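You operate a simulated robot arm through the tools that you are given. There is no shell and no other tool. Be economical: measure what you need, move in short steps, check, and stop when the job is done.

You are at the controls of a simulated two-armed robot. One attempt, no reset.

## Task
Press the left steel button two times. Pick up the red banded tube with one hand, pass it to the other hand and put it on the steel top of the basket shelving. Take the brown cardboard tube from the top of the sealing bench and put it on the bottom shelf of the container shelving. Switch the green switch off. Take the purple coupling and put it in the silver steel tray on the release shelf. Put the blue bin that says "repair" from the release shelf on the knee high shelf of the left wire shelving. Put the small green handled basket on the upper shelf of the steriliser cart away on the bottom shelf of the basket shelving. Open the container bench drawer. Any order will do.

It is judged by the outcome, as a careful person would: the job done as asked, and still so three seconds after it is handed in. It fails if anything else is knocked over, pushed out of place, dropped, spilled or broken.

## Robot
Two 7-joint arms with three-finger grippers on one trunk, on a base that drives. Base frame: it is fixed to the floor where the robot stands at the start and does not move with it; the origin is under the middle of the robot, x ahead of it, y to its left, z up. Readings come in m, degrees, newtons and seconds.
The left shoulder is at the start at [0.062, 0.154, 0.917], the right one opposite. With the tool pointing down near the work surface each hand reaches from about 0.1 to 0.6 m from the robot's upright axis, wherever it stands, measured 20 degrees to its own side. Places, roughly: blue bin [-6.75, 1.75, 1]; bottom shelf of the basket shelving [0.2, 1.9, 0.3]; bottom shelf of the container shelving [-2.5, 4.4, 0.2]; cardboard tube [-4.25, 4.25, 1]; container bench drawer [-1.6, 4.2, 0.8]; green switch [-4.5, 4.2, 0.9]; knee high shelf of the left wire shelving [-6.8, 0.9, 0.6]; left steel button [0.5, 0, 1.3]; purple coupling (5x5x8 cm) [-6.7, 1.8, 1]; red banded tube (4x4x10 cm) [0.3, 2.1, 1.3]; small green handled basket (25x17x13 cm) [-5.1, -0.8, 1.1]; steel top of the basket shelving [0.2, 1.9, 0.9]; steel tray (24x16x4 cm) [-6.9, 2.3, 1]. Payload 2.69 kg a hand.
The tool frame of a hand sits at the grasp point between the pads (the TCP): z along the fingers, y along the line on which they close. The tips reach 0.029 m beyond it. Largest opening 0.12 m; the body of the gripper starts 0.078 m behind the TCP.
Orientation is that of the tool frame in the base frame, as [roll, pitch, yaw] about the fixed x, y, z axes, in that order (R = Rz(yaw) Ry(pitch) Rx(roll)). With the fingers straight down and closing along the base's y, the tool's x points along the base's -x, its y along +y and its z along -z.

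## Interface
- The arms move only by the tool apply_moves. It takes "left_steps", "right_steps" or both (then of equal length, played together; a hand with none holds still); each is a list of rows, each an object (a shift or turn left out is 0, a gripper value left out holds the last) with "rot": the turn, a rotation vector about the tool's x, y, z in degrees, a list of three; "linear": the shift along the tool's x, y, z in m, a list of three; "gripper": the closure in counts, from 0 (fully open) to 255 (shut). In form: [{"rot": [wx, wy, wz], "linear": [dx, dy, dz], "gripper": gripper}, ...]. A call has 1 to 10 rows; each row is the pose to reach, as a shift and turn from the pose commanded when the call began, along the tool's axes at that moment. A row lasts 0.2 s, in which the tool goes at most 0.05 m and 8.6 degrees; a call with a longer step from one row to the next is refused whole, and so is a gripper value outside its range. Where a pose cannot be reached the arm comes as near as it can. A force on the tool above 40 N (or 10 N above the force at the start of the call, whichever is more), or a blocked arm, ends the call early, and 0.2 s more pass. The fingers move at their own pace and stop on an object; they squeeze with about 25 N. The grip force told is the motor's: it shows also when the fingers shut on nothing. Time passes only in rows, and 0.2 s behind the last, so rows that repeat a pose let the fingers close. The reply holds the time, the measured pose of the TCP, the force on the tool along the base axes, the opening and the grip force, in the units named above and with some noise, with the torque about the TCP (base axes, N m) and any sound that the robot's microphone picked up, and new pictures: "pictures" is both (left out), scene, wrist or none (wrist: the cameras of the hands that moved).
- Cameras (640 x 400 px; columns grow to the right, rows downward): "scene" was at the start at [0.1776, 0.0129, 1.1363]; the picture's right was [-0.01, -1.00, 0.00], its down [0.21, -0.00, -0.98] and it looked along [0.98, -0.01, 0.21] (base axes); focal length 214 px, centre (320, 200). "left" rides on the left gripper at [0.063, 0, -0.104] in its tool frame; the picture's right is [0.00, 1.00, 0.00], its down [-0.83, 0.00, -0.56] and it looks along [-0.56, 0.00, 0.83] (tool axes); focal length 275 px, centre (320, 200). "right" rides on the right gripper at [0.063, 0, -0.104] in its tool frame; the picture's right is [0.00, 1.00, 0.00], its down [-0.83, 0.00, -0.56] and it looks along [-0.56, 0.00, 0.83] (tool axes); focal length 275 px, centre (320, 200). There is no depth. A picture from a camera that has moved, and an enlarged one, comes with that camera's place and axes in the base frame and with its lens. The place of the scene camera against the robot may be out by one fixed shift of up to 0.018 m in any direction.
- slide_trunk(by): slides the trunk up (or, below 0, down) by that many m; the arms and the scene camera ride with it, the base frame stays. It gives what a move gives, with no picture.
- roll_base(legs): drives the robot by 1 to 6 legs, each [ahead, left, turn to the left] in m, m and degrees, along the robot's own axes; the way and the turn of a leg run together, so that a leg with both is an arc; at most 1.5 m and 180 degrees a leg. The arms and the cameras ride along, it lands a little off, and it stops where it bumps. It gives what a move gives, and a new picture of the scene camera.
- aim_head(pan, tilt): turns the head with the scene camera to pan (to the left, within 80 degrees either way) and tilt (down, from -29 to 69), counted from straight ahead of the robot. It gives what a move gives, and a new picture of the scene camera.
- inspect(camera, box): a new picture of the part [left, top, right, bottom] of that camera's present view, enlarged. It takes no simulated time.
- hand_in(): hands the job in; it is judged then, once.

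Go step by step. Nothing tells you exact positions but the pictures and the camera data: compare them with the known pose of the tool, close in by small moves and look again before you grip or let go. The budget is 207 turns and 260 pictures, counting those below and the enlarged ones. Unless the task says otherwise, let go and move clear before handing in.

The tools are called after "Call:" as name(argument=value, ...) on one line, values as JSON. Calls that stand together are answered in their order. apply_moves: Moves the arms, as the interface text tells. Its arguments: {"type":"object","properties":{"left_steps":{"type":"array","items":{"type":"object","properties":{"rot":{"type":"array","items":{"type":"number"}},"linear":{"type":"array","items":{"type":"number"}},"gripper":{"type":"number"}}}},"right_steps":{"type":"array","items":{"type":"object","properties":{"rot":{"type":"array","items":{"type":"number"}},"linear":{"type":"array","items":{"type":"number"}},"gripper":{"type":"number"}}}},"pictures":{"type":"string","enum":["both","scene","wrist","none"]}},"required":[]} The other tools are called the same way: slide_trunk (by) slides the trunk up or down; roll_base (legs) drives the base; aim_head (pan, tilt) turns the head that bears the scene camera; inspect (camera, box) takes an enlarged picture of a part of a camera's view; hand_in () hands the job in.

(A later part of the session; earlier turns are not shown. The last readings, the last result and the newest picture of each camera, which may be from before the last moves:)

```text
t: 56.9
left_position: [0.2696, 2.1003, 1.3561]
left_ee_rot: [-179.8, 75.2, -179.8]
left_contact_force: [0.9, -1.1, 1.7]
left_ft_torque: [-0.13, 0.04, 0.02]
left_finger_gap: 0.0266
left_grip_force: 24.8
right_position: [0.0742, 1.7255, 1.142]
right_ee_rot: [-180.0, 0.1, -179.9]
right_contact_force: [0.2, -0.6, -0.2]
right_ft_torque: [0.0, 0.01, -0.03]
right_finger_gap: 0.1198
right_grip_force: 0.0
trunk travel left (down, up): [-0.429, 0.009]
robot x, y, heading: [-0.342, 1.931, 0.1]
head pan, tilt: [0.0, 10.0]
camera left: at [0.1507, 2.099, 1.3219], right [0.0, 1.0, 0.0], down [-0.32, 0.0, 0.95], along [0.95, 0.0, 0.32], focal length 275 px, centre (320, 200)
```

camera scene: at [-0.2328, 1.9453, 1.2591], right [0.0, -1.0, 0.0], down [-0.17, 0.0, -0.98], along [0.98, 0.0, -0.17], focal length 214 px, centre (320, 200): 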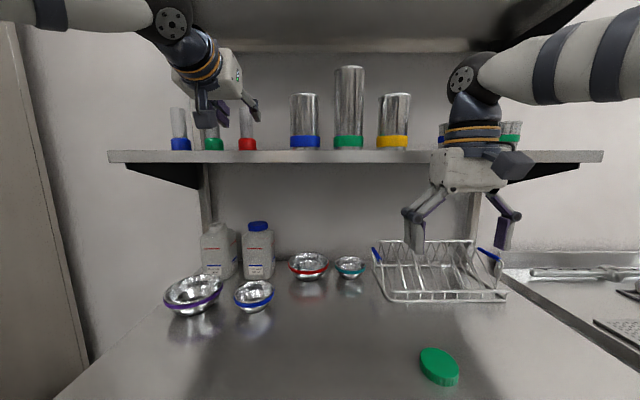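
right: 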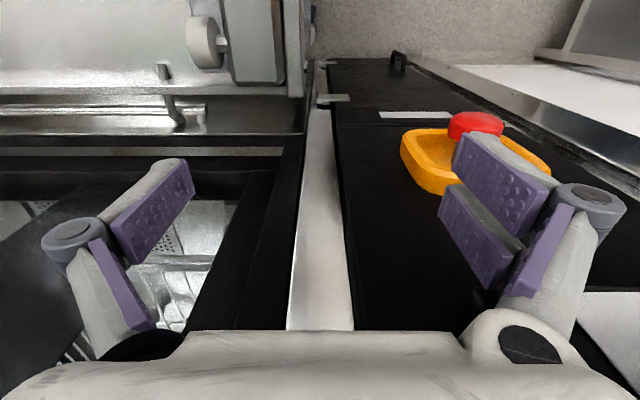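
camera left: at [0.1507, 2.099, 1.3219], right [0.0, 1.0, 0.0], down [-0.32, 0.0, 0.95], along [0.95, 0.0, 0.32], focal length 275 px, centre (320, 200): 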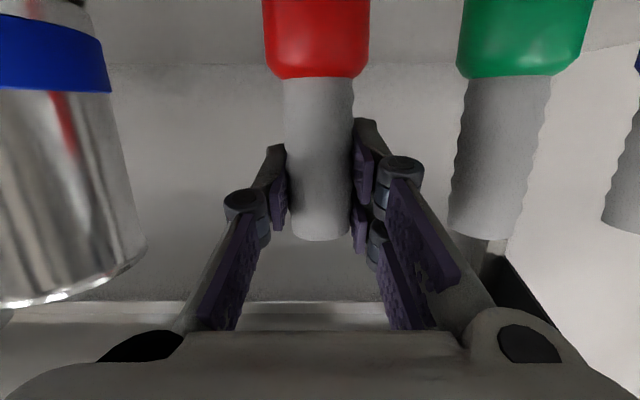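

The tube is gripped (gap 27 mm). I'll lift it clear, bring it back in front of the robot, while the right hand yaws for the hand-over.

Call:
apply_moves(left_steps=[{"linear": [-0.034, 0, -0.009]}, {"linear": [-0.0305, 0, -0.055]}, {"linear": [-0.0176, -0.01, -0.1]}, {"linear": [0.0086, -0.03, -0.135]}, {"linear": [0.035, -0.06, -0.16]}, {"linear": [0.07, -0.085, -0.175]}, {"linear": [0.1, -0.115, -0.181]}, {"linear": [0.125, -0.14, -0.181]}, {"linear": [0.1365, -0.15, -0.181]}, {"linear": [0.1365, -0.15, -0.181]}], right_steps=[{"rot": [0, 0, -8.5], "linear": [0.01, -0.01, 0], "gripper": 120}, {"rot": [0, 0, -17], "linear": [0.02, -0.02, 0]}, {"rot": [0, 0, -25.5], "linear": [0.03, -0.03, 0]}, {"rot": [0, 0, -34], "linear": [0.04, -0.04, 0]}, {"rot": [0, 0, -42.5], "linear": [0.04, -0.05, 0]}, {"rot": [0, 0, -51], "linear": [0.04, -0.06, 0]}, {"rot": [0, 0, -59.5], "linear": [0.04, -0.07, 0]}, {"rot": [0, 0, -68], "linear": [0.04, -0.08, 0]}, {"rot": [0, 0, -76.5], "linear": [0.04, -0.09, 0]}, {"rot": [0, 0, -85], "linear": [0.04, -0.1, 0]}], pictures="scene")

```text
t: 59.1
left_position: [0.0586, 1.9472, 1.2708]
left_ee_rot: [-179.8, 75.0, -179.7]
left_contact_force: [-0.5, 1.3, 0.1]
left_ft_torque: [0.03, 0.02, -0.01]
left_finger_gap: 0.0266
left_grip_force: 25.0
right_position: [0.0328, 1.6263, 1.1413]
right_ee_rot: [-179.9, 0.0, -94.8]
right_contact_force: [0.9, -0.4, 0.1]
right_ft_torque: [-0.01, -0.03, 0.02]
right_finger_gap: 0.063
right_grip_force: 0.0
trunk travel left (down, up): [-0.429, 0.009]
robot x, y, heading: [-0.3366, 1.9321, -0.1]
head pan, tilt: [0.0, 10.0]
camera scene: at [-0.2332, 1.9455, 1.2592], right [0.0, -1.0, 0.0], down [-0.17, 0.0, -0.98], along [0.98, 0.0, -0.17], focal length 214 px, centre (320, 200)
```

scene: 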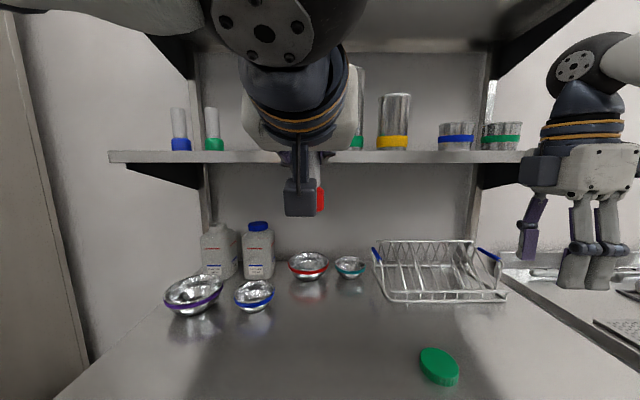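

Now I'll tilt the right hand to point left and 35° down, at a standoff beside the tube.

Call:
apply_moves(right_steps=[{"rot": [0, -8, 0], "linear": [-0.02, -0.002, -0.025], "gripper": 90}, {"rot": [0, -16, 0], "linear": [-0.045, -0.004, -0.05]}, {"rot": [0, -24, 0], "linear": [-0.07, -0.006, -0.075]}, {"rot": [0, -32, 0], "linear": [-0.095, -0.008, -0.1]}, {"rot": [0, -40, 0], "linear": [-0.12, -0.01, -0.125]}, {"rot": [0, -48, 0], "linear": [-0.145, -0.0113, -0.145]}, {"rot": [0, -55, 0], "linear": [-0.17, -0.0113, -0.159]}], pictures="both")

```text
t: 60.7
left_position: [0.0602, 1.9462, 1.2702]
left_ee_rot: [-179.7, 75.0, -179.6]
left_contact_force: [0.3, -0.4, -1.0]
left_ft_torque: [0.0, 0.01, 0.01]
left_finger_gap: 0.0264
left_grip_force: 24.6
right_position: [0.0583, 1.7931, 1.3007]
right_ee_rot: [-179.9, 55.1, -94.8]
right_contact_force: [0.2, -0.3, -0.3]
right_ft_torque: [-0.01, 0.0, 0.0]
right_finger_gap: 0.0778
right_grip_force: 0.1
trunk travel left (down, up): [-0.429, 0.009]
robot x, y, heading: [-0.3414, 1.9304, 0.2]
head pan, tilt: [0.0, 10.0]
camera scene: at [-0.2332, 1.9458, 1.2592], right [0.0, -1.0, 0.0], down [-0.17, 0.0, -0.98], along [0.98, 0.0, -0.17], focal length 214 px, centre (320, 200)
camera right: at [0.0479, 1.6725, 1.3081], right [-1.0, 0.08, -0.01], down [0.0, 0.02, 1.0], along [0.08, 1.0, -0.02], focal length 275 px, centre (320, 200)
```

scene: 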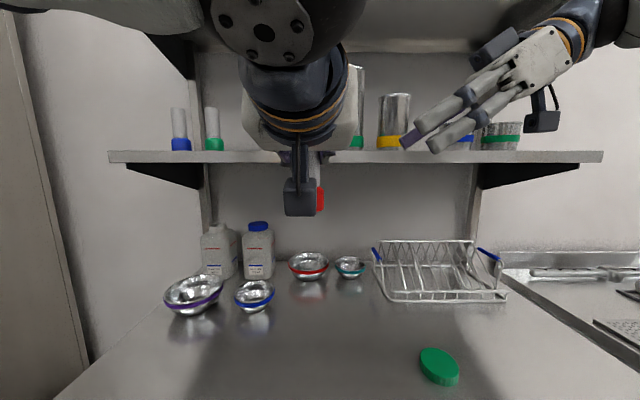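
right: 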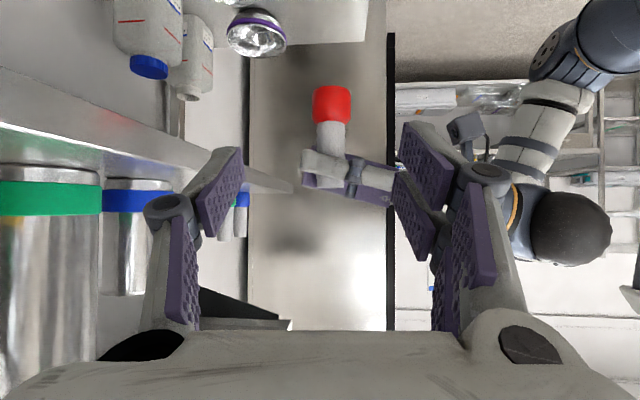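

The tube's red end is in line with the right gripper. I'll advance along the approach axis, stopping slightly short to check.

Call:
apply_moves(right_steps=[{"linear": [-0.017, 0.012, 0.03]}, {"linear": [-0.017, 0.012, 0.065]}, {"linear": [-0.017, 0.012, 0.1]}, {"linear": [-0.017, 0.012, 0.135]}], pictures="both")

```text
t: 61.7
left_position: [0.0607, 1.948, 1.2696]
left_ee_rot: [-179.7, 75.0, -179.5]
left_contact_force: [0.3, -0.4, -0.8]
left_ft_torque: [-0.02, 0.04, 0.02]
left_finger_gap: 0.0266
left_grip_force: 25.3
right_position: [0.06, 1.9156, 1.2346]
right_ee_rot: [-179.9, 55.0, -94.8]
right_contact_force: [0.4, 0.5, 0.5]
right_ft_torque: [0.01, -0.02, 0.0]
right_finger_gap: 0.0775
right_grip_force: 0.1
trunk travel left (down, up): [-0.429, 0.009]
robot x, y, heading: [-0.3377, 1.93, 0.0]
head pan, tilt: [0.0, 10.0]
camera scene: at [-0.2328, 1.946, 1.2591], right [0.0, -1.0, 0.0], down [-0.17, 0.0, -0.98], along [0.98, 0.0, -0.17], focal length 214 px, centre (320, 200)
camera right: at [0.0495, 1.7948, 1.2438], right [-1.0, 0.08, -0.01], down [0.0, 0.02, 1.0], along [0.08, 1.0, -0.02], focal length 275 px, centre (320, 200)
```

scene: 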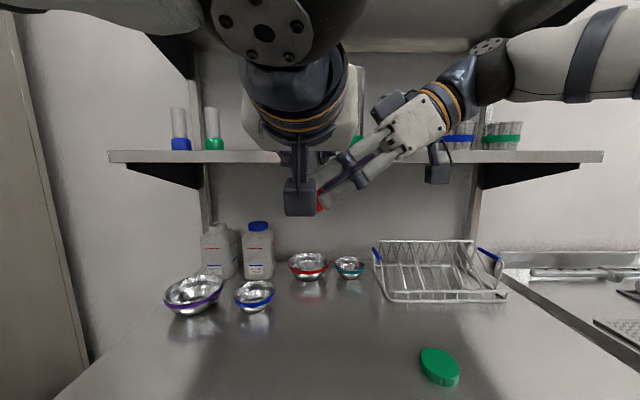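
right: 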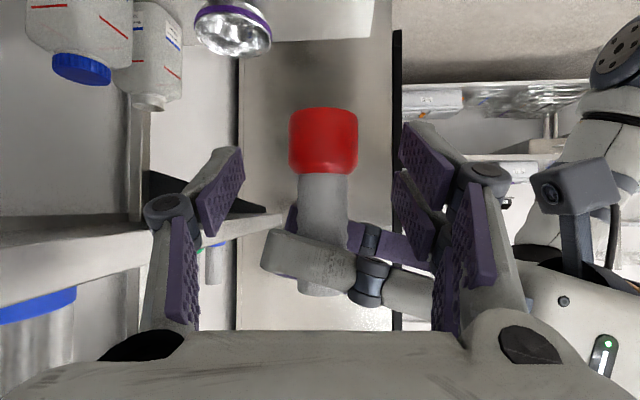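

Clear of the left hand. Final 40 mm, then close the right gripper.

Call:
apply_moves(right_steps=[{"linear": [0, 0, 0.02]}, {"linear": [0, 0, 0.04]}, {"linear": [0, 0, 0.04], "gripper": 255}, {"linear": [0, 0, 0.04]}, {"linear": [0, 0, 0.04]}], pictures="wrist")

```text
t: 62.9
left_position: [0.0602, 1.9476, 1.2708]
left_ee_rot: [-179.8, 75.0, -179.6]
left_contact_force: [10.3, 1.1, -2.2]
left_ft_torque: [0.02, -0.36, 0.02]
left_finger_gap: 0.0266
left_grip_force: 25.0
right_position: [0.0608, 1.9479, 1.2132]
right_ee_rot: [-179.8, 55.0, -94.8]
right_contact_force: [-9.8, -2.1, 0.8]
right_ft_torque: [0.07, -0.19, 0.01]
right_finger_gap: 0.0369
right_grip_force: 24.6
trunk travel left (down, up): [-0.429, 0.009]
robot x, y, heading: [-0.3401, 1.9329, 0.2]
head pan, tilt: [0.0, 10.0]
camera right: at [0.0508, 1.8269, 1.2223], right [-1.0, 0.08, -0.01], down [0.0, 0.02, 1.0], along [0.08, 1.0, -0.02], focal length 275 px, centre (320, 200)
```

right: 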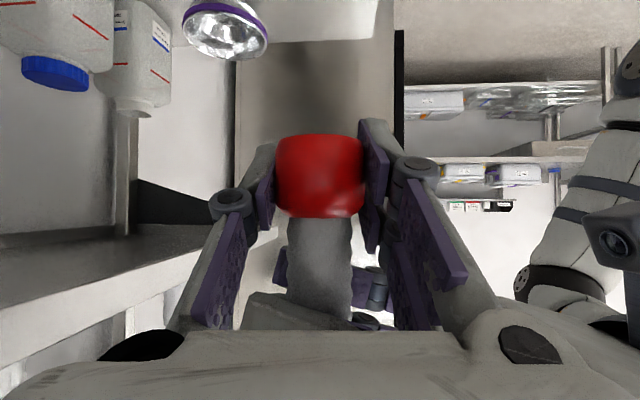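

Both hands hold it. I'll open the left just enough and retreat it straight back.

Call:
apply_moves(left_steps=[{"gripper": 166}, {"linear": [0, 0, 0]}, {"linear": [0, 0, -0.03]}, {"linear": [0, 0, -0.06]}, {"linear": [0, 0.01, -0.09]}, {"linear": [-0.03, 0.04, -0.11]}, {"linear": [-0.03, 0.08, -0.11]}], pictures="both")

```text
t: 64.5
left_position: [-0.0346, 2.0294, 1.3294]
left_ee_rot: [-179.6, 74.7, -179.2]
left_contact_force: [1.0, -0.5, -0.3]
left_ft_torque: [-0.02, -0.01, -0.01]
left_finger_gap: 0.0418
left_grip_force: 0.1
right_position: [0.0626, 1.9489, 1.2129]
right_ee_rot: [-179.9, 54.9, -94.8]
right_contact_force: [-0.5, 0.7, -1.5]
right_ft_torque: [-0.03, 0.01, 0.04]
right_finger_gap: 0.0368
right_grip_force: 24.8
trunk travel left (down, up): [-0.429, 0.009]
robot x, y, heading: [-0.3391, 1.935, 0.2]
head pan, tilt: [0.0, 10.0]
camera scene: at [-0.2454, 1.9549, 1.2973], right [0.1, -0.99, 0.0], down [0.25, 0.03, -0.97], along [0.96, 0.1, 0.26], focal length 214 px, centre (320, 200)
camera left: at [-0.1536, 2.0275, 1.2948], right [-0.01, 1.0, 0.0], down [-0.31, -0.01, 0.95], along [0.95, 0.01, 0.31], focal length 275 px, centre (320, 200)
```

scene: 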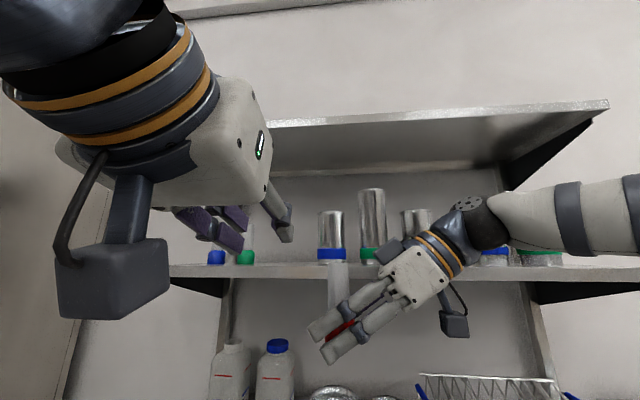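
left: 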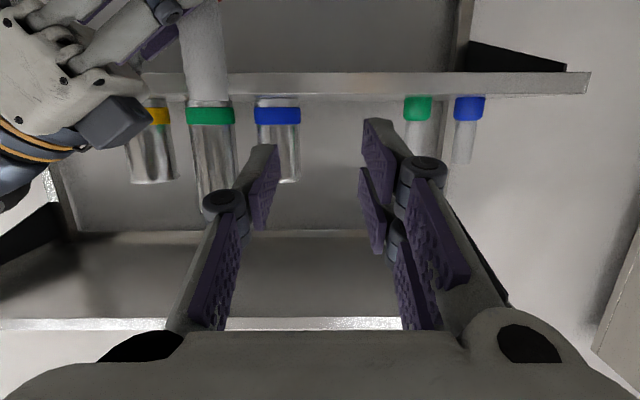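

The right hand has the tube, but the left wrist nudged the head. I'll move the left arm off to the side, re-aim the head and back off slightly.

Call:
apply_moves(left_steps=[{"linear": [0, 0.04, 0.01]}, {"linear": [0.02, 0.08, 0.03]}, {"linear": [0.05, 0.12, 0.05]}, {"linear": [0.08, 0.14, 0.05]}], pictures="none")

Call:
roll_base(legs=[[-0.15, 0, 0]])

Call:
aim_head(pan=0, tilt=20)

```text
refused: row 3 steps farther than a row can; nothing moved
```

```text
t: 65.9
left_position: [-0.1872, 2.0274, 1.3279]
left_ee_rot: [-179.3, 74.6, -178.9]
left_contact_force: [1.3, -0.8, 0.5]
left_ft_torque: [-0.02, -0.01, 0.0]
left_finger_gap: 0.0417
left_grip_force: 0.0
right_position: [-0.0877, 1.9477, 1.2131]
right_ee_rot: [-179.9, 55.1, -94.6]
right_contact_force: [-1.0, 0.6, -0.7]
right_ft_torque: [0.01, -0.04, -0.01]
right_finger_gap: 0.0368
right_grip_force: 25.7
trunk travel left (down, up): [-0.429, 0.009]
robot x, y, heading: [-0.4865, 1.9321, 0.1]
head pan, tilt: [0.0, 10.0]
camera scene: at [-0.3953, 1.9521, 1.298], right [0.09, -1.0, 0.0], down [0.26, 0.02, -0.96], along [0.96, 0.09, 0.26], focal length 214 px, centre (320, 200)
```

scene: 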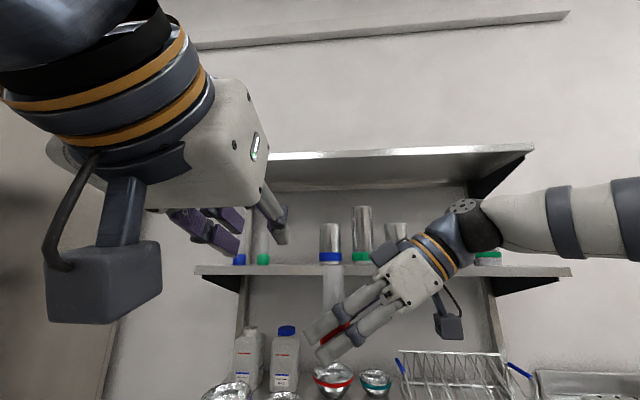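

```text
t: 66.6
left_position: [-0.1812, 2.029, 1.3276]
left_ee_rot: [-178.5, 74.3, -177.7]
left_contact_force: [-0.5, -0.1, 0.2]
left_ft_torque: [0.04, 0.0, -0.01]
left_finger_gap: 0.0418
left_grip_force: 0.1
right_position: [-0.0863, 1.9485, 1.2134]
right_ee_rot: [-179.8, 55.0, -94.6]
right_contact_force: [0.5, 0.3, -0.3]
right_ft_torque: [-0.02, 0.0, 0.0]
right_finger_gap: 0.0366
right_grip_force: 24.7
trunk travel left (down, up): [-0.429, 0.009]
robot x, y, heading: [-0.4874, 1.9306, 0.6]
head pan, tilt: [0.0, 20.0]
camera scene: at [-0.3933, 1.9512, 1.2961], right [0.08, -1.0, 0.0], down [0.24, 0.02, -0.97], along [0.97, 0.07, 0.24], focal length 214 px, centre (320, 200)
```

scene: 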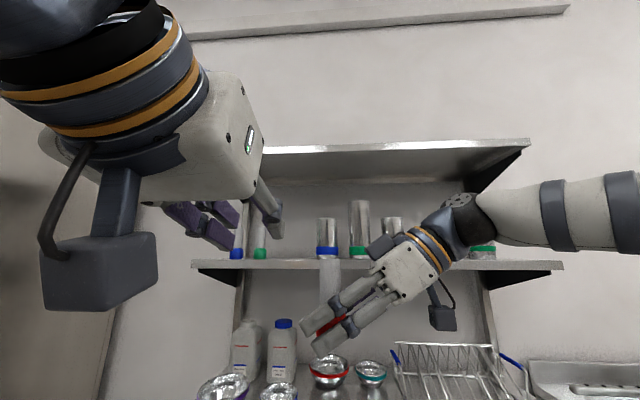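

The left wrist is still leaning on the head; I'll move it left and forward, and lower the right hand.

Call:
apply_moves(left_steps=[{"linear": [0, 0.035, 0.02]}, {"linear": [0, 0.07, 0.04]}, {"linear": [0.02, 0.1, 0.06]}, {"linear": [0.05, 0.13, 0.07]}, {"linear": [0.08, 0.15, 0.07]}], right_steps=[{"linear": [0.0287, 0, 0.02]}, {"linear": [0.0573, 0, 0.04]}, {"linear": [0.086, 0, 0.06]}, {"linear": [0.115, 0, 0.08]}, {"linear": [0.143, 0, 0.1]}], pictures="scene")

```text
t: 67.8
left_position: [-0.1389, 2.1804, 1.2311]
left_ee_rot: [-179.5, 74.8, -178.8]
left_contact_force: [0.5, 0.9, -0.2]
left_ft_torque: [-0.01, 0.02, 0.01]
left_finger_gap: 0.042
left_grip_force: 0.0
right_position: [-0.0848, 1.9468, 1.0399]
right_ee_rot: [-179.7, 55.0, -94.7]
right_contact_force: [0.2, -0.7, 0.1]
right_ft_torque: [0.03, 0.02, -0.02]
right_finger_gap: 0.0368
right_grip_force: 24.8
trunk travel left (down, up): [-0.429, 0.009]
robot x, y, heading: [-0.4874, 1.9306, 0.1]
head pan, tilt: [0.0, 20.0]
camera scene: at [-0.3813, 1.9458, 1.2428], right [0.01, -1.0, 0.0], down [-0.34, 0.0, -0.94], along [0.94, 0.0, -0.34], focal length 214 px, centre (320, 200)
```

scene: 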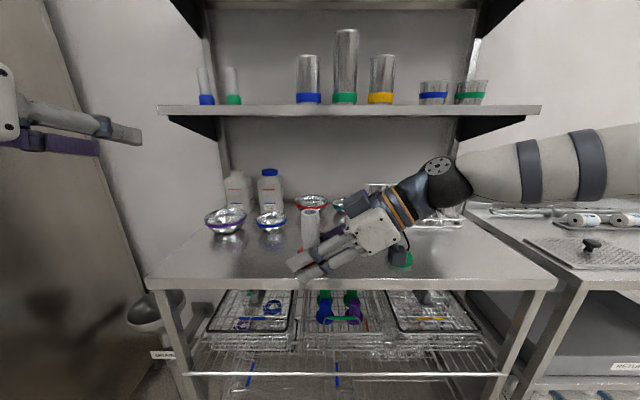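

Head is free again. Now I'll yaw the right hand about the vertical so it points forward, keeping the tube upright.

Call:
apply_moves(right_steps=[{"rot": [6.96, 0, 4.88]}, {"rot": [13.92, 0, 9.76]}, {"rot": [20.9, 0, 14.6]}, {"rot": [27.8, 0, 19.5]}, {"rot": [34.8, 0, 24.4]}, {"rot": [41.8, 0, 29.3]}, {"rot": [48.7, 0, 34.2]}, {"rot": [55.7, 0, 39]}, {"rot": [62.6, 0, 43.9]}, {"rot": [66, 0, 46.3]}], pictures="both")

```text
t: 70.0
left_position: [-0.1396, 2.1795, 1.2322]
left_ee_rot: [-179.3, 74.6, -178.8]
left_contact_force: [0.6, -0.2, -0.5]
left_ft_torque: [0.01, 0.04, 0.01]
left_finger_gap: 0.0418
left_grip_force: 0.1
right_position: [-0.0861, 1.9479, 1.0392]
right_ee_rot: [179.9, 55.1, -175.6]
right_contact_force: [0.5, 0.7, -0.7]
right_ft_torque: [0.03, 0.02, -0.02]
right_finger_gap: 0.0368
right_grip_force: 24.9
trunk travel left (down, up): [-0.429, 0.009]
robot x, y, heading: [-0.487, 1.9297, 0.2]
head pan, tilt: [0.0, 20.0]
camera scene: at [-0.3815, 1.9455, 1.2429], right [0.01, -1.0, 0.0], down [-0.34, 0.0, -0.94], along [0.94, 0.0, -0.34], focal length 214 px, centre (320, 200)
camera right: at [-0.2078, 1.9388, 1.0478], right [-0.08, 1.0, 0.0], down [0.02, 0.0, 1.0], along [1.0, 0.08, -0.02], focal length 275 px, centre (320, 200)
```

scene: 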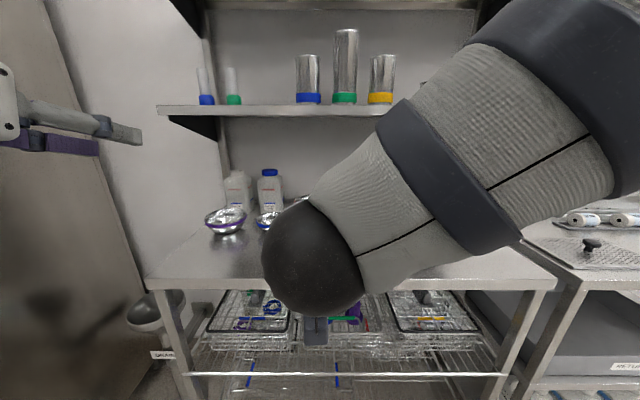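
right: 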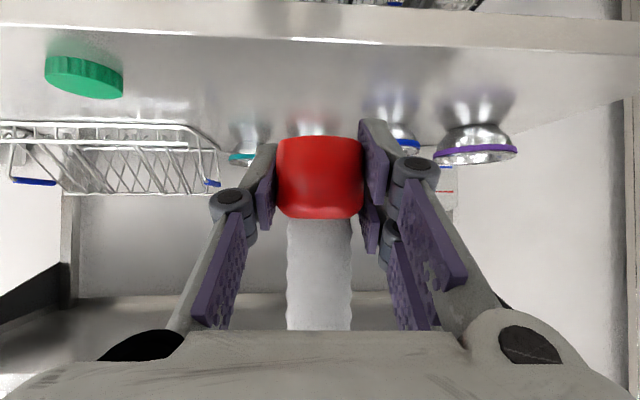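

The hand now points forward with the tube upright. I'll move it over the steel top and part-way down.

Call:
apply_moves(right_steps=[{"linear": [-0.02, -0.008, 0.035]}, {"linear": [-0.038, -0.016, 0.07]}, {"linear": [-0.052, -0.024, 0.105]}, {"linear": [-0.055, -0.032, 0.14]}, {"linear": [-0.047, -0.032, 0.155]}], pictures="both")

```text
t: 71.2
left_position: [-0.1395, 2.18, 1.2322]
left_ee_rot: [-179.4, 74.7, -178.8]
left_contact_force: [-0.3, -0.2, -0.4]
left_ft_torque: [0.0, 0.02, 0.03]
left_finger_gap: 0.042
left_grip_force: 0.0
right_position: [0.0726, 1.9289, 0.9887]
right_ee_rot: [179.9, 55.1, -175.5]
right_contact_force: [0.2, 0.8, -0.5]
right_ft_torque: [-0.03, 0.01, -0.02]
right_finger_gap: 0.0366
right_grip_force: 24.8
trunk travel left (down, up): [-0.429, 0.009]
robot x, y, heading: [-0.4861, 1.9329, 0.3]
head pan, tilt: [0.0, 20.0]
camera scene: at [-0.3815, 1.9456, 1.2429], right [0.01, -1.0, 0.0], down [-0.34, 0.0, -0.94], along [0.94, 0.0, -0.34], focal length 214 px, centre (320, 200)
camera right: at [-0.0495, 1.9195, 0.9973], right [-0.08, 1.0, 0.0], down [0.02, 0.0, 1.0], along [1.0, 0.08, -0.02], focal length 275 px, centre (320, 200)
```

scene: 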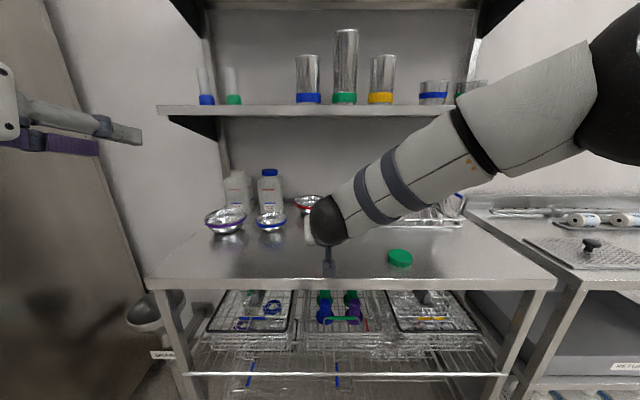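
right: 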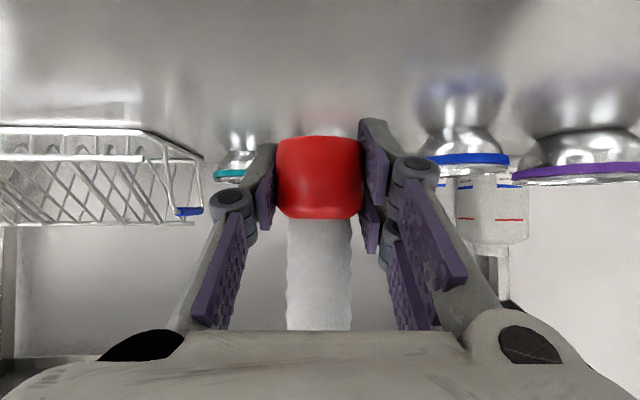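

Lowering gently until contact.

Call:
apply_moves(right_steps=[{"linear": [0.0123, 0, 0.0086]}, {"linear": [0.0205, 0, 0.0144]}, {"linear": [0.0287, 0, 0.0201]}, {"linear": [0.0369, 0, 0.0258]}, {"linear": [0.041, 0, 0.0287]}, {"linear": [0.045, 0, 0.0316]}, {"linear": [0.049, 0, 0.0344]}], pictures="wrist")

```text
t: 72.4
left_position: [-0.1445, 2.1784, 1.2343]
left_ee_rot: [-179.4, 74.9, -179.0]
left_contact_force: [-0.3, 0.4, 0.3]
left_ft_torque: [0.03, 0.01, -0.03]
left_finger_gap: 0.0418
left_grip_force: 0.0
right_position: [0.0714, 1.9278, 0.9532]
right_ee_rot: [179.2, 56.8, -176.2]
right_contact_force: [-11.6, -0.5, 27.4]
right_ft_torque: [0.65, 0.06, 0.17]
right_finger_gap: 0.0369
right_grip_force: 25.0
trunk travel left (down, up): [-0.429, 0.009]
robot x, y, heading: [-0.4878, 1.9306, 0.2]
head pan, tilt: [0.0, 20.0]
stopped in row 6 (right hand): the force on the tool passed its limit at 44 N (the readings are from after the stop); the commanded pose is now the measured one
camera right: at [-0.05, 1.9201, 0.9587], right [-0.08, 1.0, 0.0], down [-0.01, 0.0, 1.0], along [1.0, 0.08, 0.01], focal length 275 px, centre (320, 200)
```

right: 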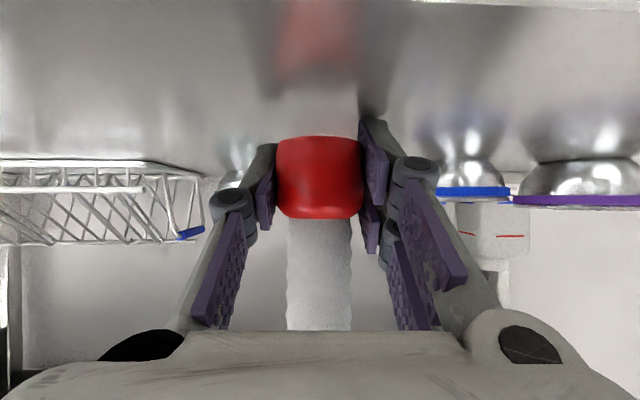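

The fingertips touch the steel first; the tube base is about 1 cm above it. I'll unload, restore the angle, and loosen just enough to let the tube settle guided between the pads.

Call:
apply_moves(right_steps=[{"rot": [0, 1.8, 0], "linear": [-0.001, 0, -0.001]}, {"rot": [0, 1.8, 0], "linear": [-0.001, 0, -0.001]}, {"rot": [0, 1.8, 0], "linear": [-0.001, 0, -0.001]}], pictures="wrist")

```text
t: 73.2
left_position: [-0.1426, 2.1803, 1.2338]
left_ee_rot: [-179.3, 74.7, -178.8]
left_contact_force: [0.8, -0.1, 0.7]
left_ft_torque: [0.0, -0.01, -0.04]
left_finger_gap: 0.0418
left_grip_force: 0.1
right_position: [0.0721, 1.9293, 0.9546]
right_ee_rot: [179.5, 54.9, -176.0]
right_contact_force: [3.9, 4.3, 36.2]
right_ft_torque: [0.99, -0.44, -0.01]
right_finger_gap: 0.0368
right_grip_force: 25.0
trunk travel left (down, up): [-0.429, 0.009]
robot x, y, heading: [-0.4856, 1.9317, 0.1]
head pan, tilt: [0.0, 20.0]
camera right: at [-0.0486, 1.9203, 0.9631], right [-0.08, 1.0, 0.0], down [0.02, 0.0, 1.0], along [1.0, 0.08, -0.02], focal length 275 px, centre (320, 200)
```

right: 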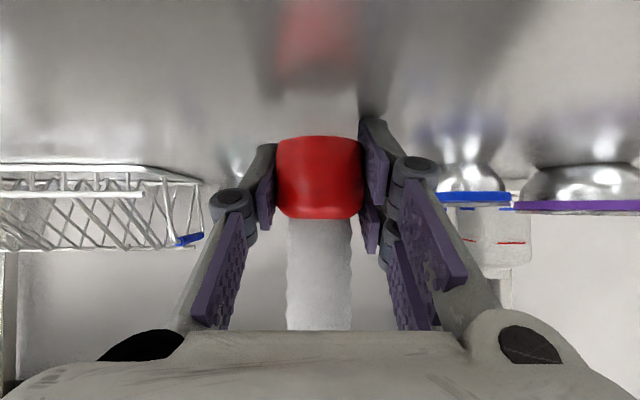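

Still loaded through the left fingertip; I'll raise a few mm and check.

Call:
apply_moves(right_steps=[{"linear": [-0.0033, 0, -0.0023]}, {"rot": [0.5, 0, 0], "linear": [-0.0049, 0, -0.0034]}, {"rot": [0.5, 0, 0], "linear": [-0.0049, 0, -0.0034]}], pictures="wrist")

```text
t: 74.0
left_position: [-0.1403, 2.1806, 1.2303]
left_ee_rot: [-179.3, 74.6, -178.8]
left_contact_force: [0.3, -0.3, -0.2]
left_ft_torque: [-0.01, -0.03, 0.01]
left_finger_gap: 0.0418
left_grip_force: 0.0
right_position: [0.0733, 1.93, 0.9536]
right_ee_rot: [-179.9, 54.3, -175.8]
right_contact_force: [10.6, 6.6, 19.4]
right_ft_torque: [0.72, -0.56, -0.19]
right_finger_gap: 0.0369
right_grip_force: 25.3
trunk travel left (down, up): [-0.429, 0.009]
robot x, y, heading: [-0.4865, 1.9321, 0.0]
head pan, tilt: [0.0, 20.0]
camera right: at [-0.0485, 1.9213, 0.9646], right [-0.07, 1.0, 0.0], down [0.03, 0.01, 1.0], along [1.0, 0.07, -0.03], focal length 275 px, centre (320, 200)
```

right: 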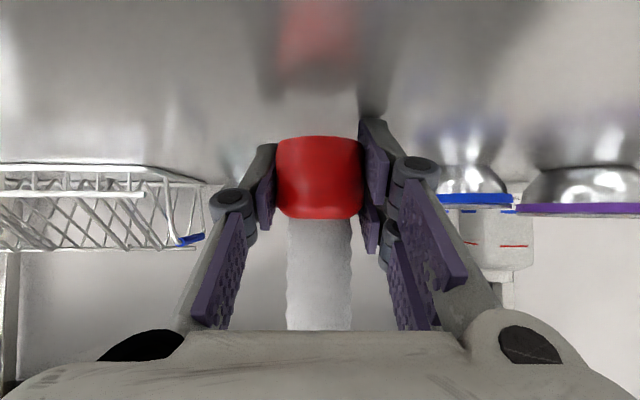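

Call:
apply_moves(right_steps=[{"linear": [-0.0033, 0, -0.0023]}, {"linear": [-0.0066, 0, -0.0046]}, {"linear": [-0.0066, 0, -0.0046]}], pictures="wrist")

```text
t: 74.8
left_position: [-0.1386, 2.1787, 1.2313]
left_ee_rot: [-179.5, 74.5, -178.9]
left_contact_force: [-0.5, -0.8, -0.9]
left_ft_torque: [0.0, 0.0, 0.01]
left_finger_gap: 0.0421
left_grip_force: 0.1
right_position: [0.0736, 1.9274, 0.9607]
right_ee_rot: [-179.8, 54.1, -175.7]
right_contact_force: [0.0, 0.8, -0.3]
right_ft_torque: [0.02, -0.03, -0.01]
right_finger_gap: 0.0366
right_grip_force: 25.0
trunk travel left (down, up): [-0.429, 0.009]
robot x, y, heading: [-0.4904, 1.934, 0.3]
head pan, tilt: [0.0, 20.0]
camera right: at [-0.0488, 1.9201, 0.9716], right [-0.07, 1.0, -0.01], down [0.04, 0.01, 1.0], along [1.0, 0.07, -0.04], focal length 275 px, centre (320, 200)
```

right: 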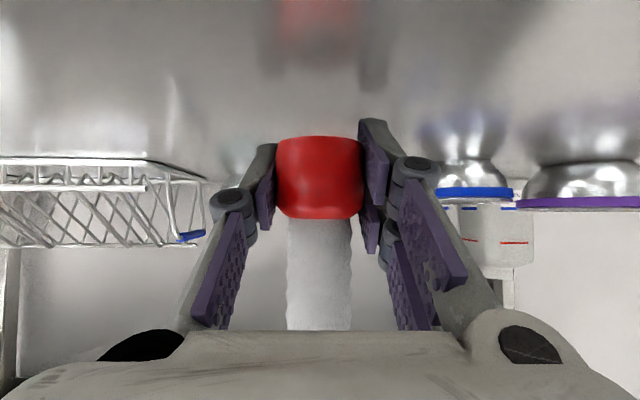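

Free now, about 7 mm above contact. I'll lower 6 mm, then loosen slightly.

Call:
apply_moves(right_steps=[{"rot": [0, -0.9, 0], "linear": [0.0025, 0, 0.0017]}, {"rot": [0, -0.9, 0], "linear": [0.0045, 0, 0.003]}, {"rot": [0, -0.9, 0], "linear": [0.0045, 0, 0.003]}, {"rot": [0, -0.9, 0], "linear": [0.0045, 0, 0.003], "gripper": 168}, {"rot": [0, -0.9, 0], "linear": [0.0045, 0, 0.003]}, {"rot": [0, -0.9, 0], "linear": [0.0045, 0, 0.003]}], pictures="wrist")

```text
t: 76.2
left_position: [-0.1403, 2.178, 1.2315]
left_ee_rot: [-179.4, 74.6, -178.9]
left_contact_force: [0.5, 0.4, -0.8]
left_ft_torque: [0.01, 0.03, 0.02]
left_finger_gap: 0.0419
left_grip_force: 0.1
right_position: [0.0726, 1.9296, 0.9571]
right_ee_rot: [-179.9, 55.2, -175.7]
right_contact_force: [0.2, -1.1, 0.4]
right_ft_torque: [0.02, 0.02, -0.01]
right_finger_gap: 0.0407
right_grip_force: 0.0
trunk travel left (down, up): [-0.429, 0.009]
robot x, y, heading: [-0.4881, 1.9355, 0.4]
head pan, tilt: [0.0, 20.0]
camera right: at [-0.0486, 1.9204, 0.9652], right [-0.07, 1.0, -0.01], down [0.02, 0.01, 1.0], along [1.0, 0.07, -0.02], focal length 275 px, centre (320, 200)
```

right: 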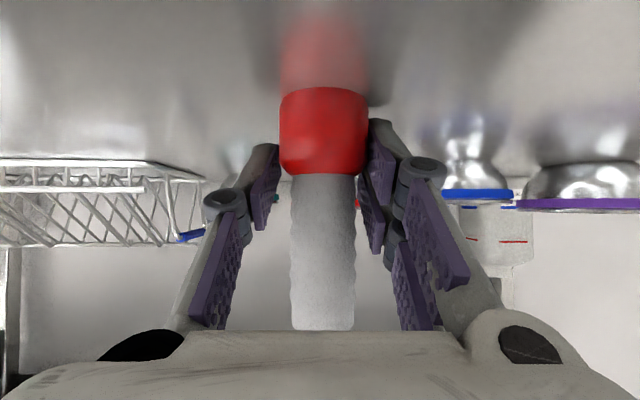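

The tube stands on the steel top. I'll open fully and withdraw along the approach axis.

Call:
apply_moves(right_steps=[{"gripper": 120}, {"linear": [0, 0, 0]}, {"linear": [0, 0, -0.03]}, {"linear": [0, 0, -0.07]}, {"linear": [0, 0, -0.11]}, {"linear": [0, -0.02, -0.15]}, {"linear": [0, -0.06, -0.15]}], pictures="both")

```text
t: 77.8
left_position: [-0.1389, 2.1794, 1.2324]
left_ee_rot: [-179.4, 74.6, -179.0]
left_contact_force: [-0.7, -0.7, 0.3]
left_ft_torque: [-0.03, 0.05, -0.03]
left_finger_gap: 0.0421
left_grip_force: 0.0
right_position: [-0.044, 1.858, 1.0446]
right_ee_rot: [-179.9, 55.1, -175.8]
right_contact_force: [0.0, 0.1, 0.6]
right_ft_torque: [0.01, 0.02, -0.01]
right_finger_gap: 0.0636
right_grip_force: 0.0
trunk travel left (down, up): [-0.429, 0.009]
robot x, y, heading: [-0.4877, 1.9327, 0.4]
head pan, tilt: [0.0, 20.0]
camera scene: at [-0.3814, 1.9449, 1.2428], right [0.01, -1.0, 0.0], down [-0.34, 0.0, -0.94], along [0.94, 0.0, -0.34], focal length 214 px, centre (320, 200)
camera right: at [-0.167, 1.8499, 1.0529], right [-0.07, 1.0, -0.01], down [0.02, 0.01, 1.0], along [1.0, 0.07, -0.02], focal length 275 px, centre (320, 200)
```

scene: 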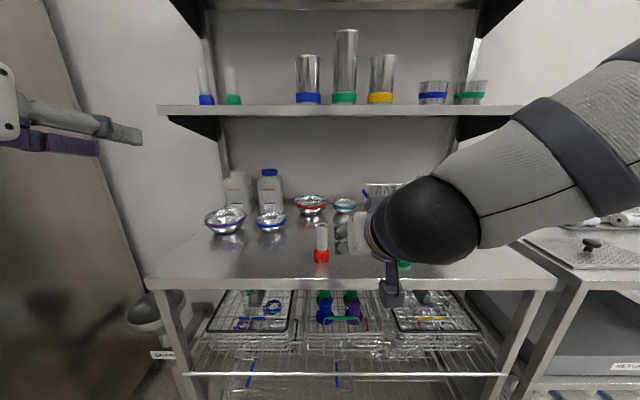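
right: 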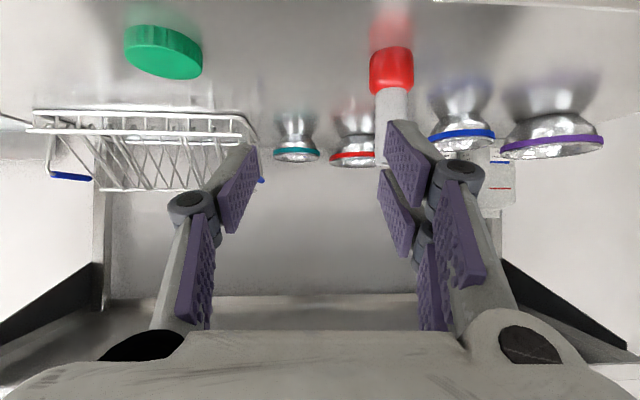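

The red banded tube now stands on the steel top. Next is the container bench drawer: I'll back away, fold the right hand down, and drive over.

Call:
roll_base(legs=[[-1.0, 0, 0], [0, 0, 90], [1.2, 0, 0]])

Call:
apply_moves(right_steps=[{"rot": [0, 8, 0]}, {"rot": [0, 16, 0]}, {"rot": [0, 24, 0]}, {"rot": [0, 32, 0]}, {"rot": [0, 40, 0]}, {"rot": [0, 48, 0]}, {"rot": [0, 55, 0], "gripper": 0}], pictures="none")

Call:
aim_head(pan=0, tilt=20)

```text
t: 92.4
left_position: [-1.7152, 3.4745, 1.232]
left_ee_rot: [-179.4, 74.6, -89.3]
left_contact_force: [-0.8, -0.3, 0.0]
left_ft_torque: [0.0, -0.04, 0.01]
left_finger_gap: 0.0418
left_grip_force: 0.0
right_position: [-1.3937, 3.5662, 1.0439]
right_ee_rot: [-179.9, 55.2, -86.2]
right_contact_force: [-0.2, 0.4, -0.7]
right_ft_torque: [0.01, 0.03, -0.01]
right_finger_gap: 0.0636
right_grip_force: 0.0
trunk travel left (down, up): [-0.429, 0.009]
robot x, y, heading: [-1.4687, 3.1244, 90.1]
head pan, tilt: [0.0, 20.0]
camera scene: at [-1.4701, 3.245, 1.2429], right [1.0, 0.0, 0.0], down [0.0, -0.34, -0.94], along [0.0, 0.94, -0.34], focal length 214 px, centre (320, 200)
```

scene: 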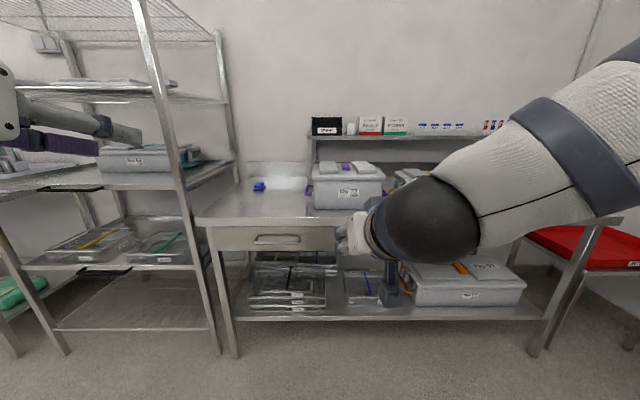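

```text
t: 94.0
left_position: [-1.7135, 3.475, 1.2313]
left_ee_rot: [-179.5, 74.6, -89.3]
left_contact_force: [0.8, -0.2, 0.5]
left_ft_torque: [-0.01, -0.01, -0.01]
left_finger_gap: 0.0423
left_grip_force: 0.1
right_position: [-1.394, 3.5679, 1.044]
right_ee_rot: [-180.0, 0.1, -86.3]
right_contact_force: [0.3, 0.3, 0.8]
right_ft_torque: [-0.01, -0.02, -0.02]
right_finger_gap: 0.12
right_grip_force: 0.1
trunk travel left (down, up): [-0.429, 0.009]
robot x, y, heading: [-1.4678, 3.1245, 89.6]
head pan, tilt: [0.0, 20.0]
```

```text
t: 94.6
left_position: [-1.7147, 3.474, 1.2319]
left_ee_rot: [-179.5, 74.7, -89.3]
left_contact_force: [0.4, 0.6, 0.1]
left_ft_torque: [0.0, 0.0, -0.01]
left_finger_gap: 0.042
left_grip_force: 0.0
right_position: [-1.3935, 3.5671, 1.0454]
right_ee_rot: [-179.8, 0.2, -86.3]
right_contact_force: [0.1, 0.2, -1.0]
right_ft_torque: [-0.01, 0.0, 0.0]
right_finger_gap: 0.1201
right_grip_force: 0.1
trunk travel left (down, up): [-0.429, 0.009]
robot x, y, heading: [-1.4703, 3.1249, 90.0]
head pan, tilt: [0.0, 20.0]
camera scene: at [-1.4701, 3.2448, 1.2429], right [1.0, 0.0, 0.0], down [0.0, -0.34, -0.94], along [0.0, 0.94, -0.34], focal length 214 px, centre (320, 200)
```

scene: 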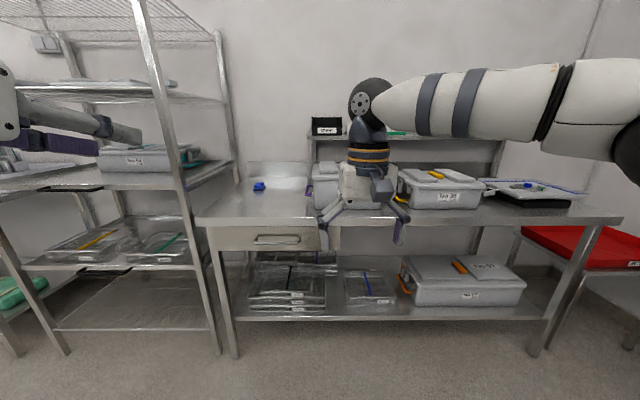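

The drawer with its handle is visible under the bench's left half. I'll zoom on the handle and on the container shelving's lower shelves.

Call:
inspect(camera="scene", box=[198, 195, 358, 295])

Call:
inspect(camera="scene", box=[0, 200, 240, 360])

```text
4.00 times, centred on (278, 245) of scene
camera zoom: at [-1.4701, 3.2448, 1.2429], right [1.0, 0.0, 0.0], down [0.0, -0.34, -0.94], along [0.0, 0.94, -0.34], focal length 858 px, centre (488, 20)
```

zoom: 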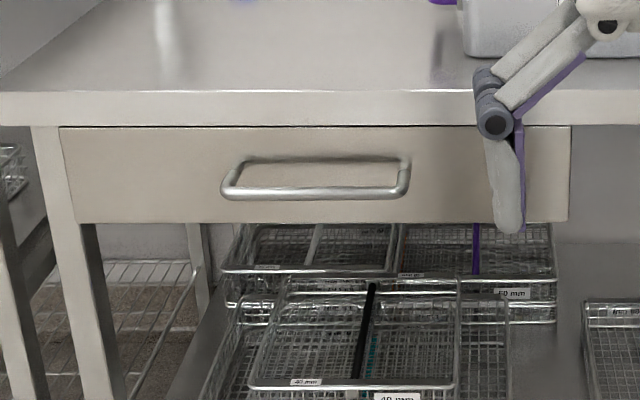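

```text
2.50 times, centred on (120, 280) of scene
camera zoom: at [-1.4701, 3.2448, 1.2429], right [1.0, 0.0, 0.0], down [0.0, -0.34, -0.94], along [0.0, 0.94, -0.34], focal length 536 px, centre (820, 0)
```

zoom: 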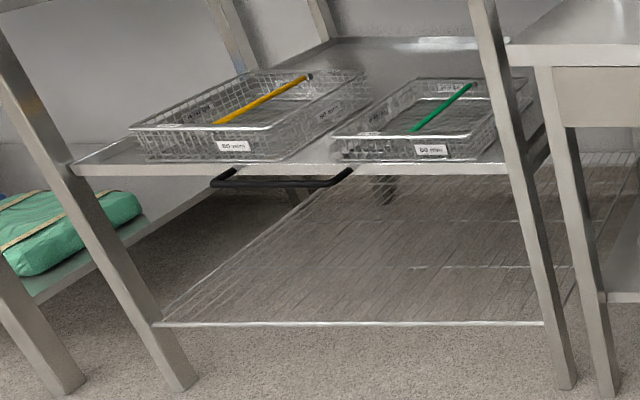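

The handle is a horizontal bar near (-1.64, 3.97, 0.80). I'll lower the trunk and roll the left hand so it points forward with fingers closing vertically.

Call:
slide_trunk(by=-0.3)

Call:
apply_moves(left_steps=[{"rot": [0, -8, 0]}, {"rot": [0, -15, 0]}], pictures="none")

Call:
apply_moves(left_steps=[{"rot": [0, 0, 8.5], "gripper": 80}, {"rot": [0, 0, 17], "linear": [0.01, 0, 0]}, {"rot": [0, 0, 25.5], "linear": [0.02, 0, 0]}, {"rot": [0, 0, 34], "linear": [0.03, 0, 0]}, {"rot": [0, 0, 42.5], "linear": [0.04, 0, 0]}, {"rot": [0, 0, 51], "linear": [0.05, 0, 0]}, {"rot": [0, 0, 59.5], "linear": [0.06, 0, 0]}, {"rot": [0, 0, 68], "linear": [0.07, 0, 0]}, {"rot": [0, 0, 76.5], "linear": [0.08, 0, 0]}, {"rot": [0, 0, 85], "linear": [0.09, 0, 0]}], pictures="both")

```text
t: 97.6
left_position: [-1.7145, 3.4737, 0.9322]
left_ee_rot: [-179.5, 74.8, -89.3]
left_contact_force: [-0.3, 0.1, 0.6]
left_ft_torque: [0.01, 0.01, -0.01]
left_finger_gap: 0.0418
left_grip_force: 0.0
right_position: [-1.3929, 3.565, 0.745]
right_ee_rot: [-179.8, 0.2, -86.3]
right_contact_force: [-0.3, -0.3, 0.1]
right_ft_torque: [-0.01, 0.03, -0.02]
right_finger_gap: 0.1202
right_grip_force: 0.0
trunk travel left (down, up): [-0.129, 0.309]
robot x, y, heading: [-1.4661, 3.1227, 89.8]
head pan, tilt: [0.0, 20.0]
```

```text
t: 98.2
left_position: [-1.7206, 3.4807, 0.9791]
left_ee_rot: [-162.5, 89.4, -72.5]
left_contact_force: [-0.8, -0.7, 0.1]
left_ft_torque: [-0.02, 0.0, 0.02]
left_finger_gap: 0.0418
left_grip_force: 0.0
left hand out of reach, approached as far as the arm can: row 1, 2
right_position: [-1.3943, 3.5665, 0.7443]
right_ee_rot: [-179.9, 0.1, -86.3]
right_contact_force: [-0.1, -0.6, -0.8]
right_ft_torque: [0.0, 0.01, 0.01]
right_finger_gap: 0.1199
right_grip_force: 0.1
trunk travel left (down, up): [-0.129, 0.309]
robot x, y, heading: [-1.4701, 3.1213, 89.9]
head pan, tilt: [0.0, 20.0]
```

```text
t: 100.4
left_position: [-1.7343, 3.5005, 0.972]
left_ee_rot: [90.4, 5.0, -179.8]
left_contact_force: [-0.7, -0.3, -0.2]
left_ft_torque: [-0.01, 0.01, -0.03]
left_finger_gap: 0.0825
left_grip_force: 0.1
left hand out of reach, approached as far as the arm can: row 2, 3, 4, 5, 6, 7, 8, 9, 10
right_position: [-1.3938, 3.566, 0.7443]
right_ee_rot: [-179.9, 0.2, -86.3]
right_contact_force: [0.5, -0.3, -0.4]
right_ft_torque: [0.0, 0.0, -0.01]
right_finger_gap: 0.12
right_grip_force: 0.1
trunk travel left (down, up): [-0.129, 0.309]
robot x, y, heading: [-1.4694, 3.1253, 90.0]
head pan, tilt: [0.0, 20.0]
camera scene: at [-1.4699, 3.375, 0.9173], right [1.0, 0.0, 0.0], down [0.0, -0.34, -0.94], along [0.0, 0.94, -0.34], focal length 214 px, centre (320, 200)
camera left: at [-1.7984, 3.3955, 0.9674], right [-0.08, 0.01, 1.0], down [0.83, -0.55, 0.07], along [0.55, 0.83, 0.04], focal length 275 px, centre (320, 200)
```

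scene: 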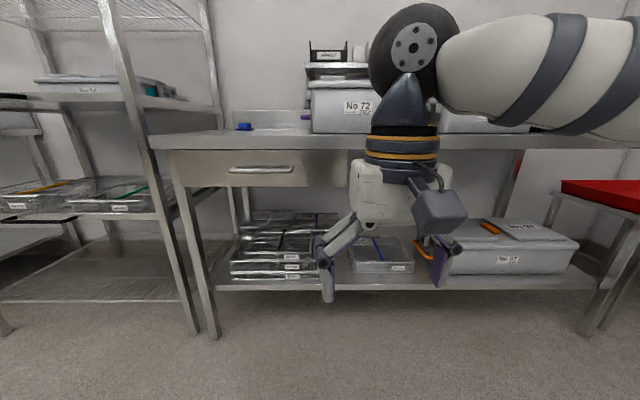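
left: 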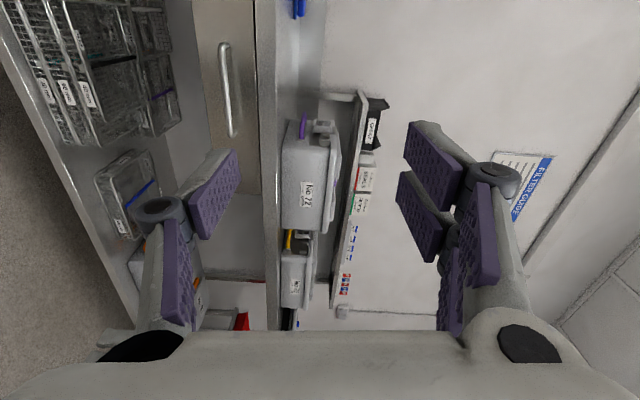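

The handle bar is near (-1.64, 4.02, 0.775). I'll drive 0.2 m closer and bring the left hand in front of it.

Call:
roll_base(legs=[[0.2, 0, 0]])

Call:
apply_moves(left_steps=[{"rot": [0, 0, 1], "linear": [-0.012, -0.01, 0.04]}, {"rot": [0, 0, 2], "linear": [-0.025, -0.025, 0.075]}, {"rot": [0, 0, 3], "linear": [-0.04, -0.04, 0.11]}, {"rot": [0, 0, 4], "linear": [-0.055, -0.055, 0.145]}, {"rot": [0, 0, 5], "linear": [-0.0686, -0.07, 0.18]}], pictures="both")

```text
t: 102.0
left_position: [-1.7332, 3.699, 0.9717]
left_ee_rot: [90.5, 5.1, -179.9]
left_contact_force: [-1.5, 0.2, 0.7]
left_ft_torque: [0.01, -0.01, -0.03]
left_finger_gap: 0.0823
left_grip_force: 0.2
right_position: [-1.3919, 3.7657, 0.744]
right_ee_rot: [-179.9, 0.2, -86.4]
right_contact_force: [-0.3, 0.1, 0.2]
right_ft_torque: [-0.03, -0.02, 0.02]
right_finger_gap: 0.1197
right_grip_force: 0.1
trunk travel left (down, up): [-0.129, 0.309]
robot x, y, heading: [-1.4682, 3.3247, 89.9]
head pan, tilt: [0.0, 20.0]
camera scene: at [-1.4687, 3.574, 0.9173], right [1.0, 0.0, 0.0], down [0.0, -0.34, -0.94], along [0.0, 0.94, -0.34], focal length 214 px, centre (320, 200)
```

scene: 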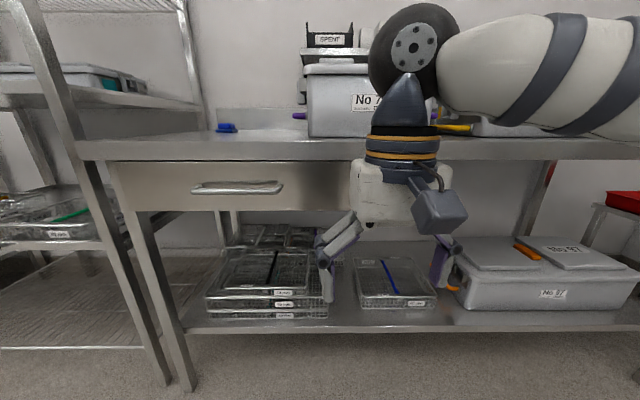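

```text
t: 103.2
left_position: [-1.6577, 3.8809, 0.9059]
left_ee_rot: [90.4, 0.1, 180.0]
left_contact_force: [-0.5, -0.2, 0.2]
left_ft_torque: [-0.02, -0.01, 0.04]
left_finger_gap: 0.0824
left_grip_force: 0.0
right_position: [-1.3917, 3.7653, 0.7443]
right_ee_rot: [-179.8, 0.1, -86.5]
right_contact_force: [-0.5, -0.2, 0.8]
right_ft_torque: [0.02, -0.04, 0.04]
right_finger_gap: 0.12
right_grip_force: 0.0
trunk travel left (down, up): [-0.129, 0.309]
robot x, y, heading: [-1.4694, 3.3216, 89.8]
head pan, tilt: [0.0, 20.0]
camera scene: at [-1.4687, 3.574, 0.9172], right [1.0, 0.0, 0.0], down [0.0, -0.34, -0.94], along [0.0, 0.94, -0.34], focal length 214 px, centre (320, 200)
camera left: at [-1.722, 3.7768, 0.9078], right [0.0, 0.01, 1.0], down [0.83, -0.56, 0.0], along [0.56, 0.83, -0.01], focal length 275 px, centre (320, 200)
```

scene: 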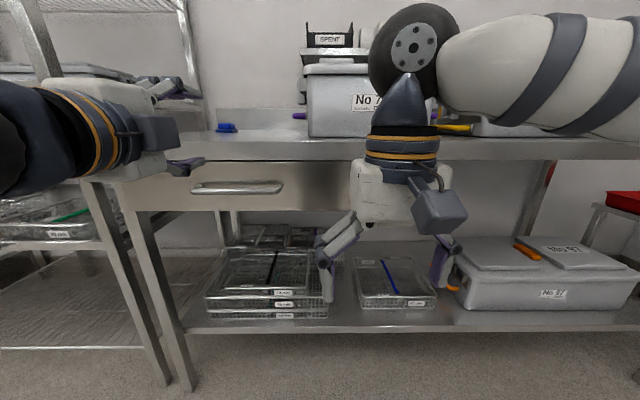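
left: 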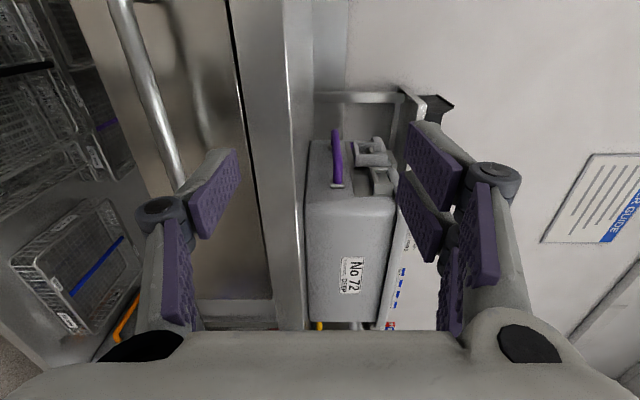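

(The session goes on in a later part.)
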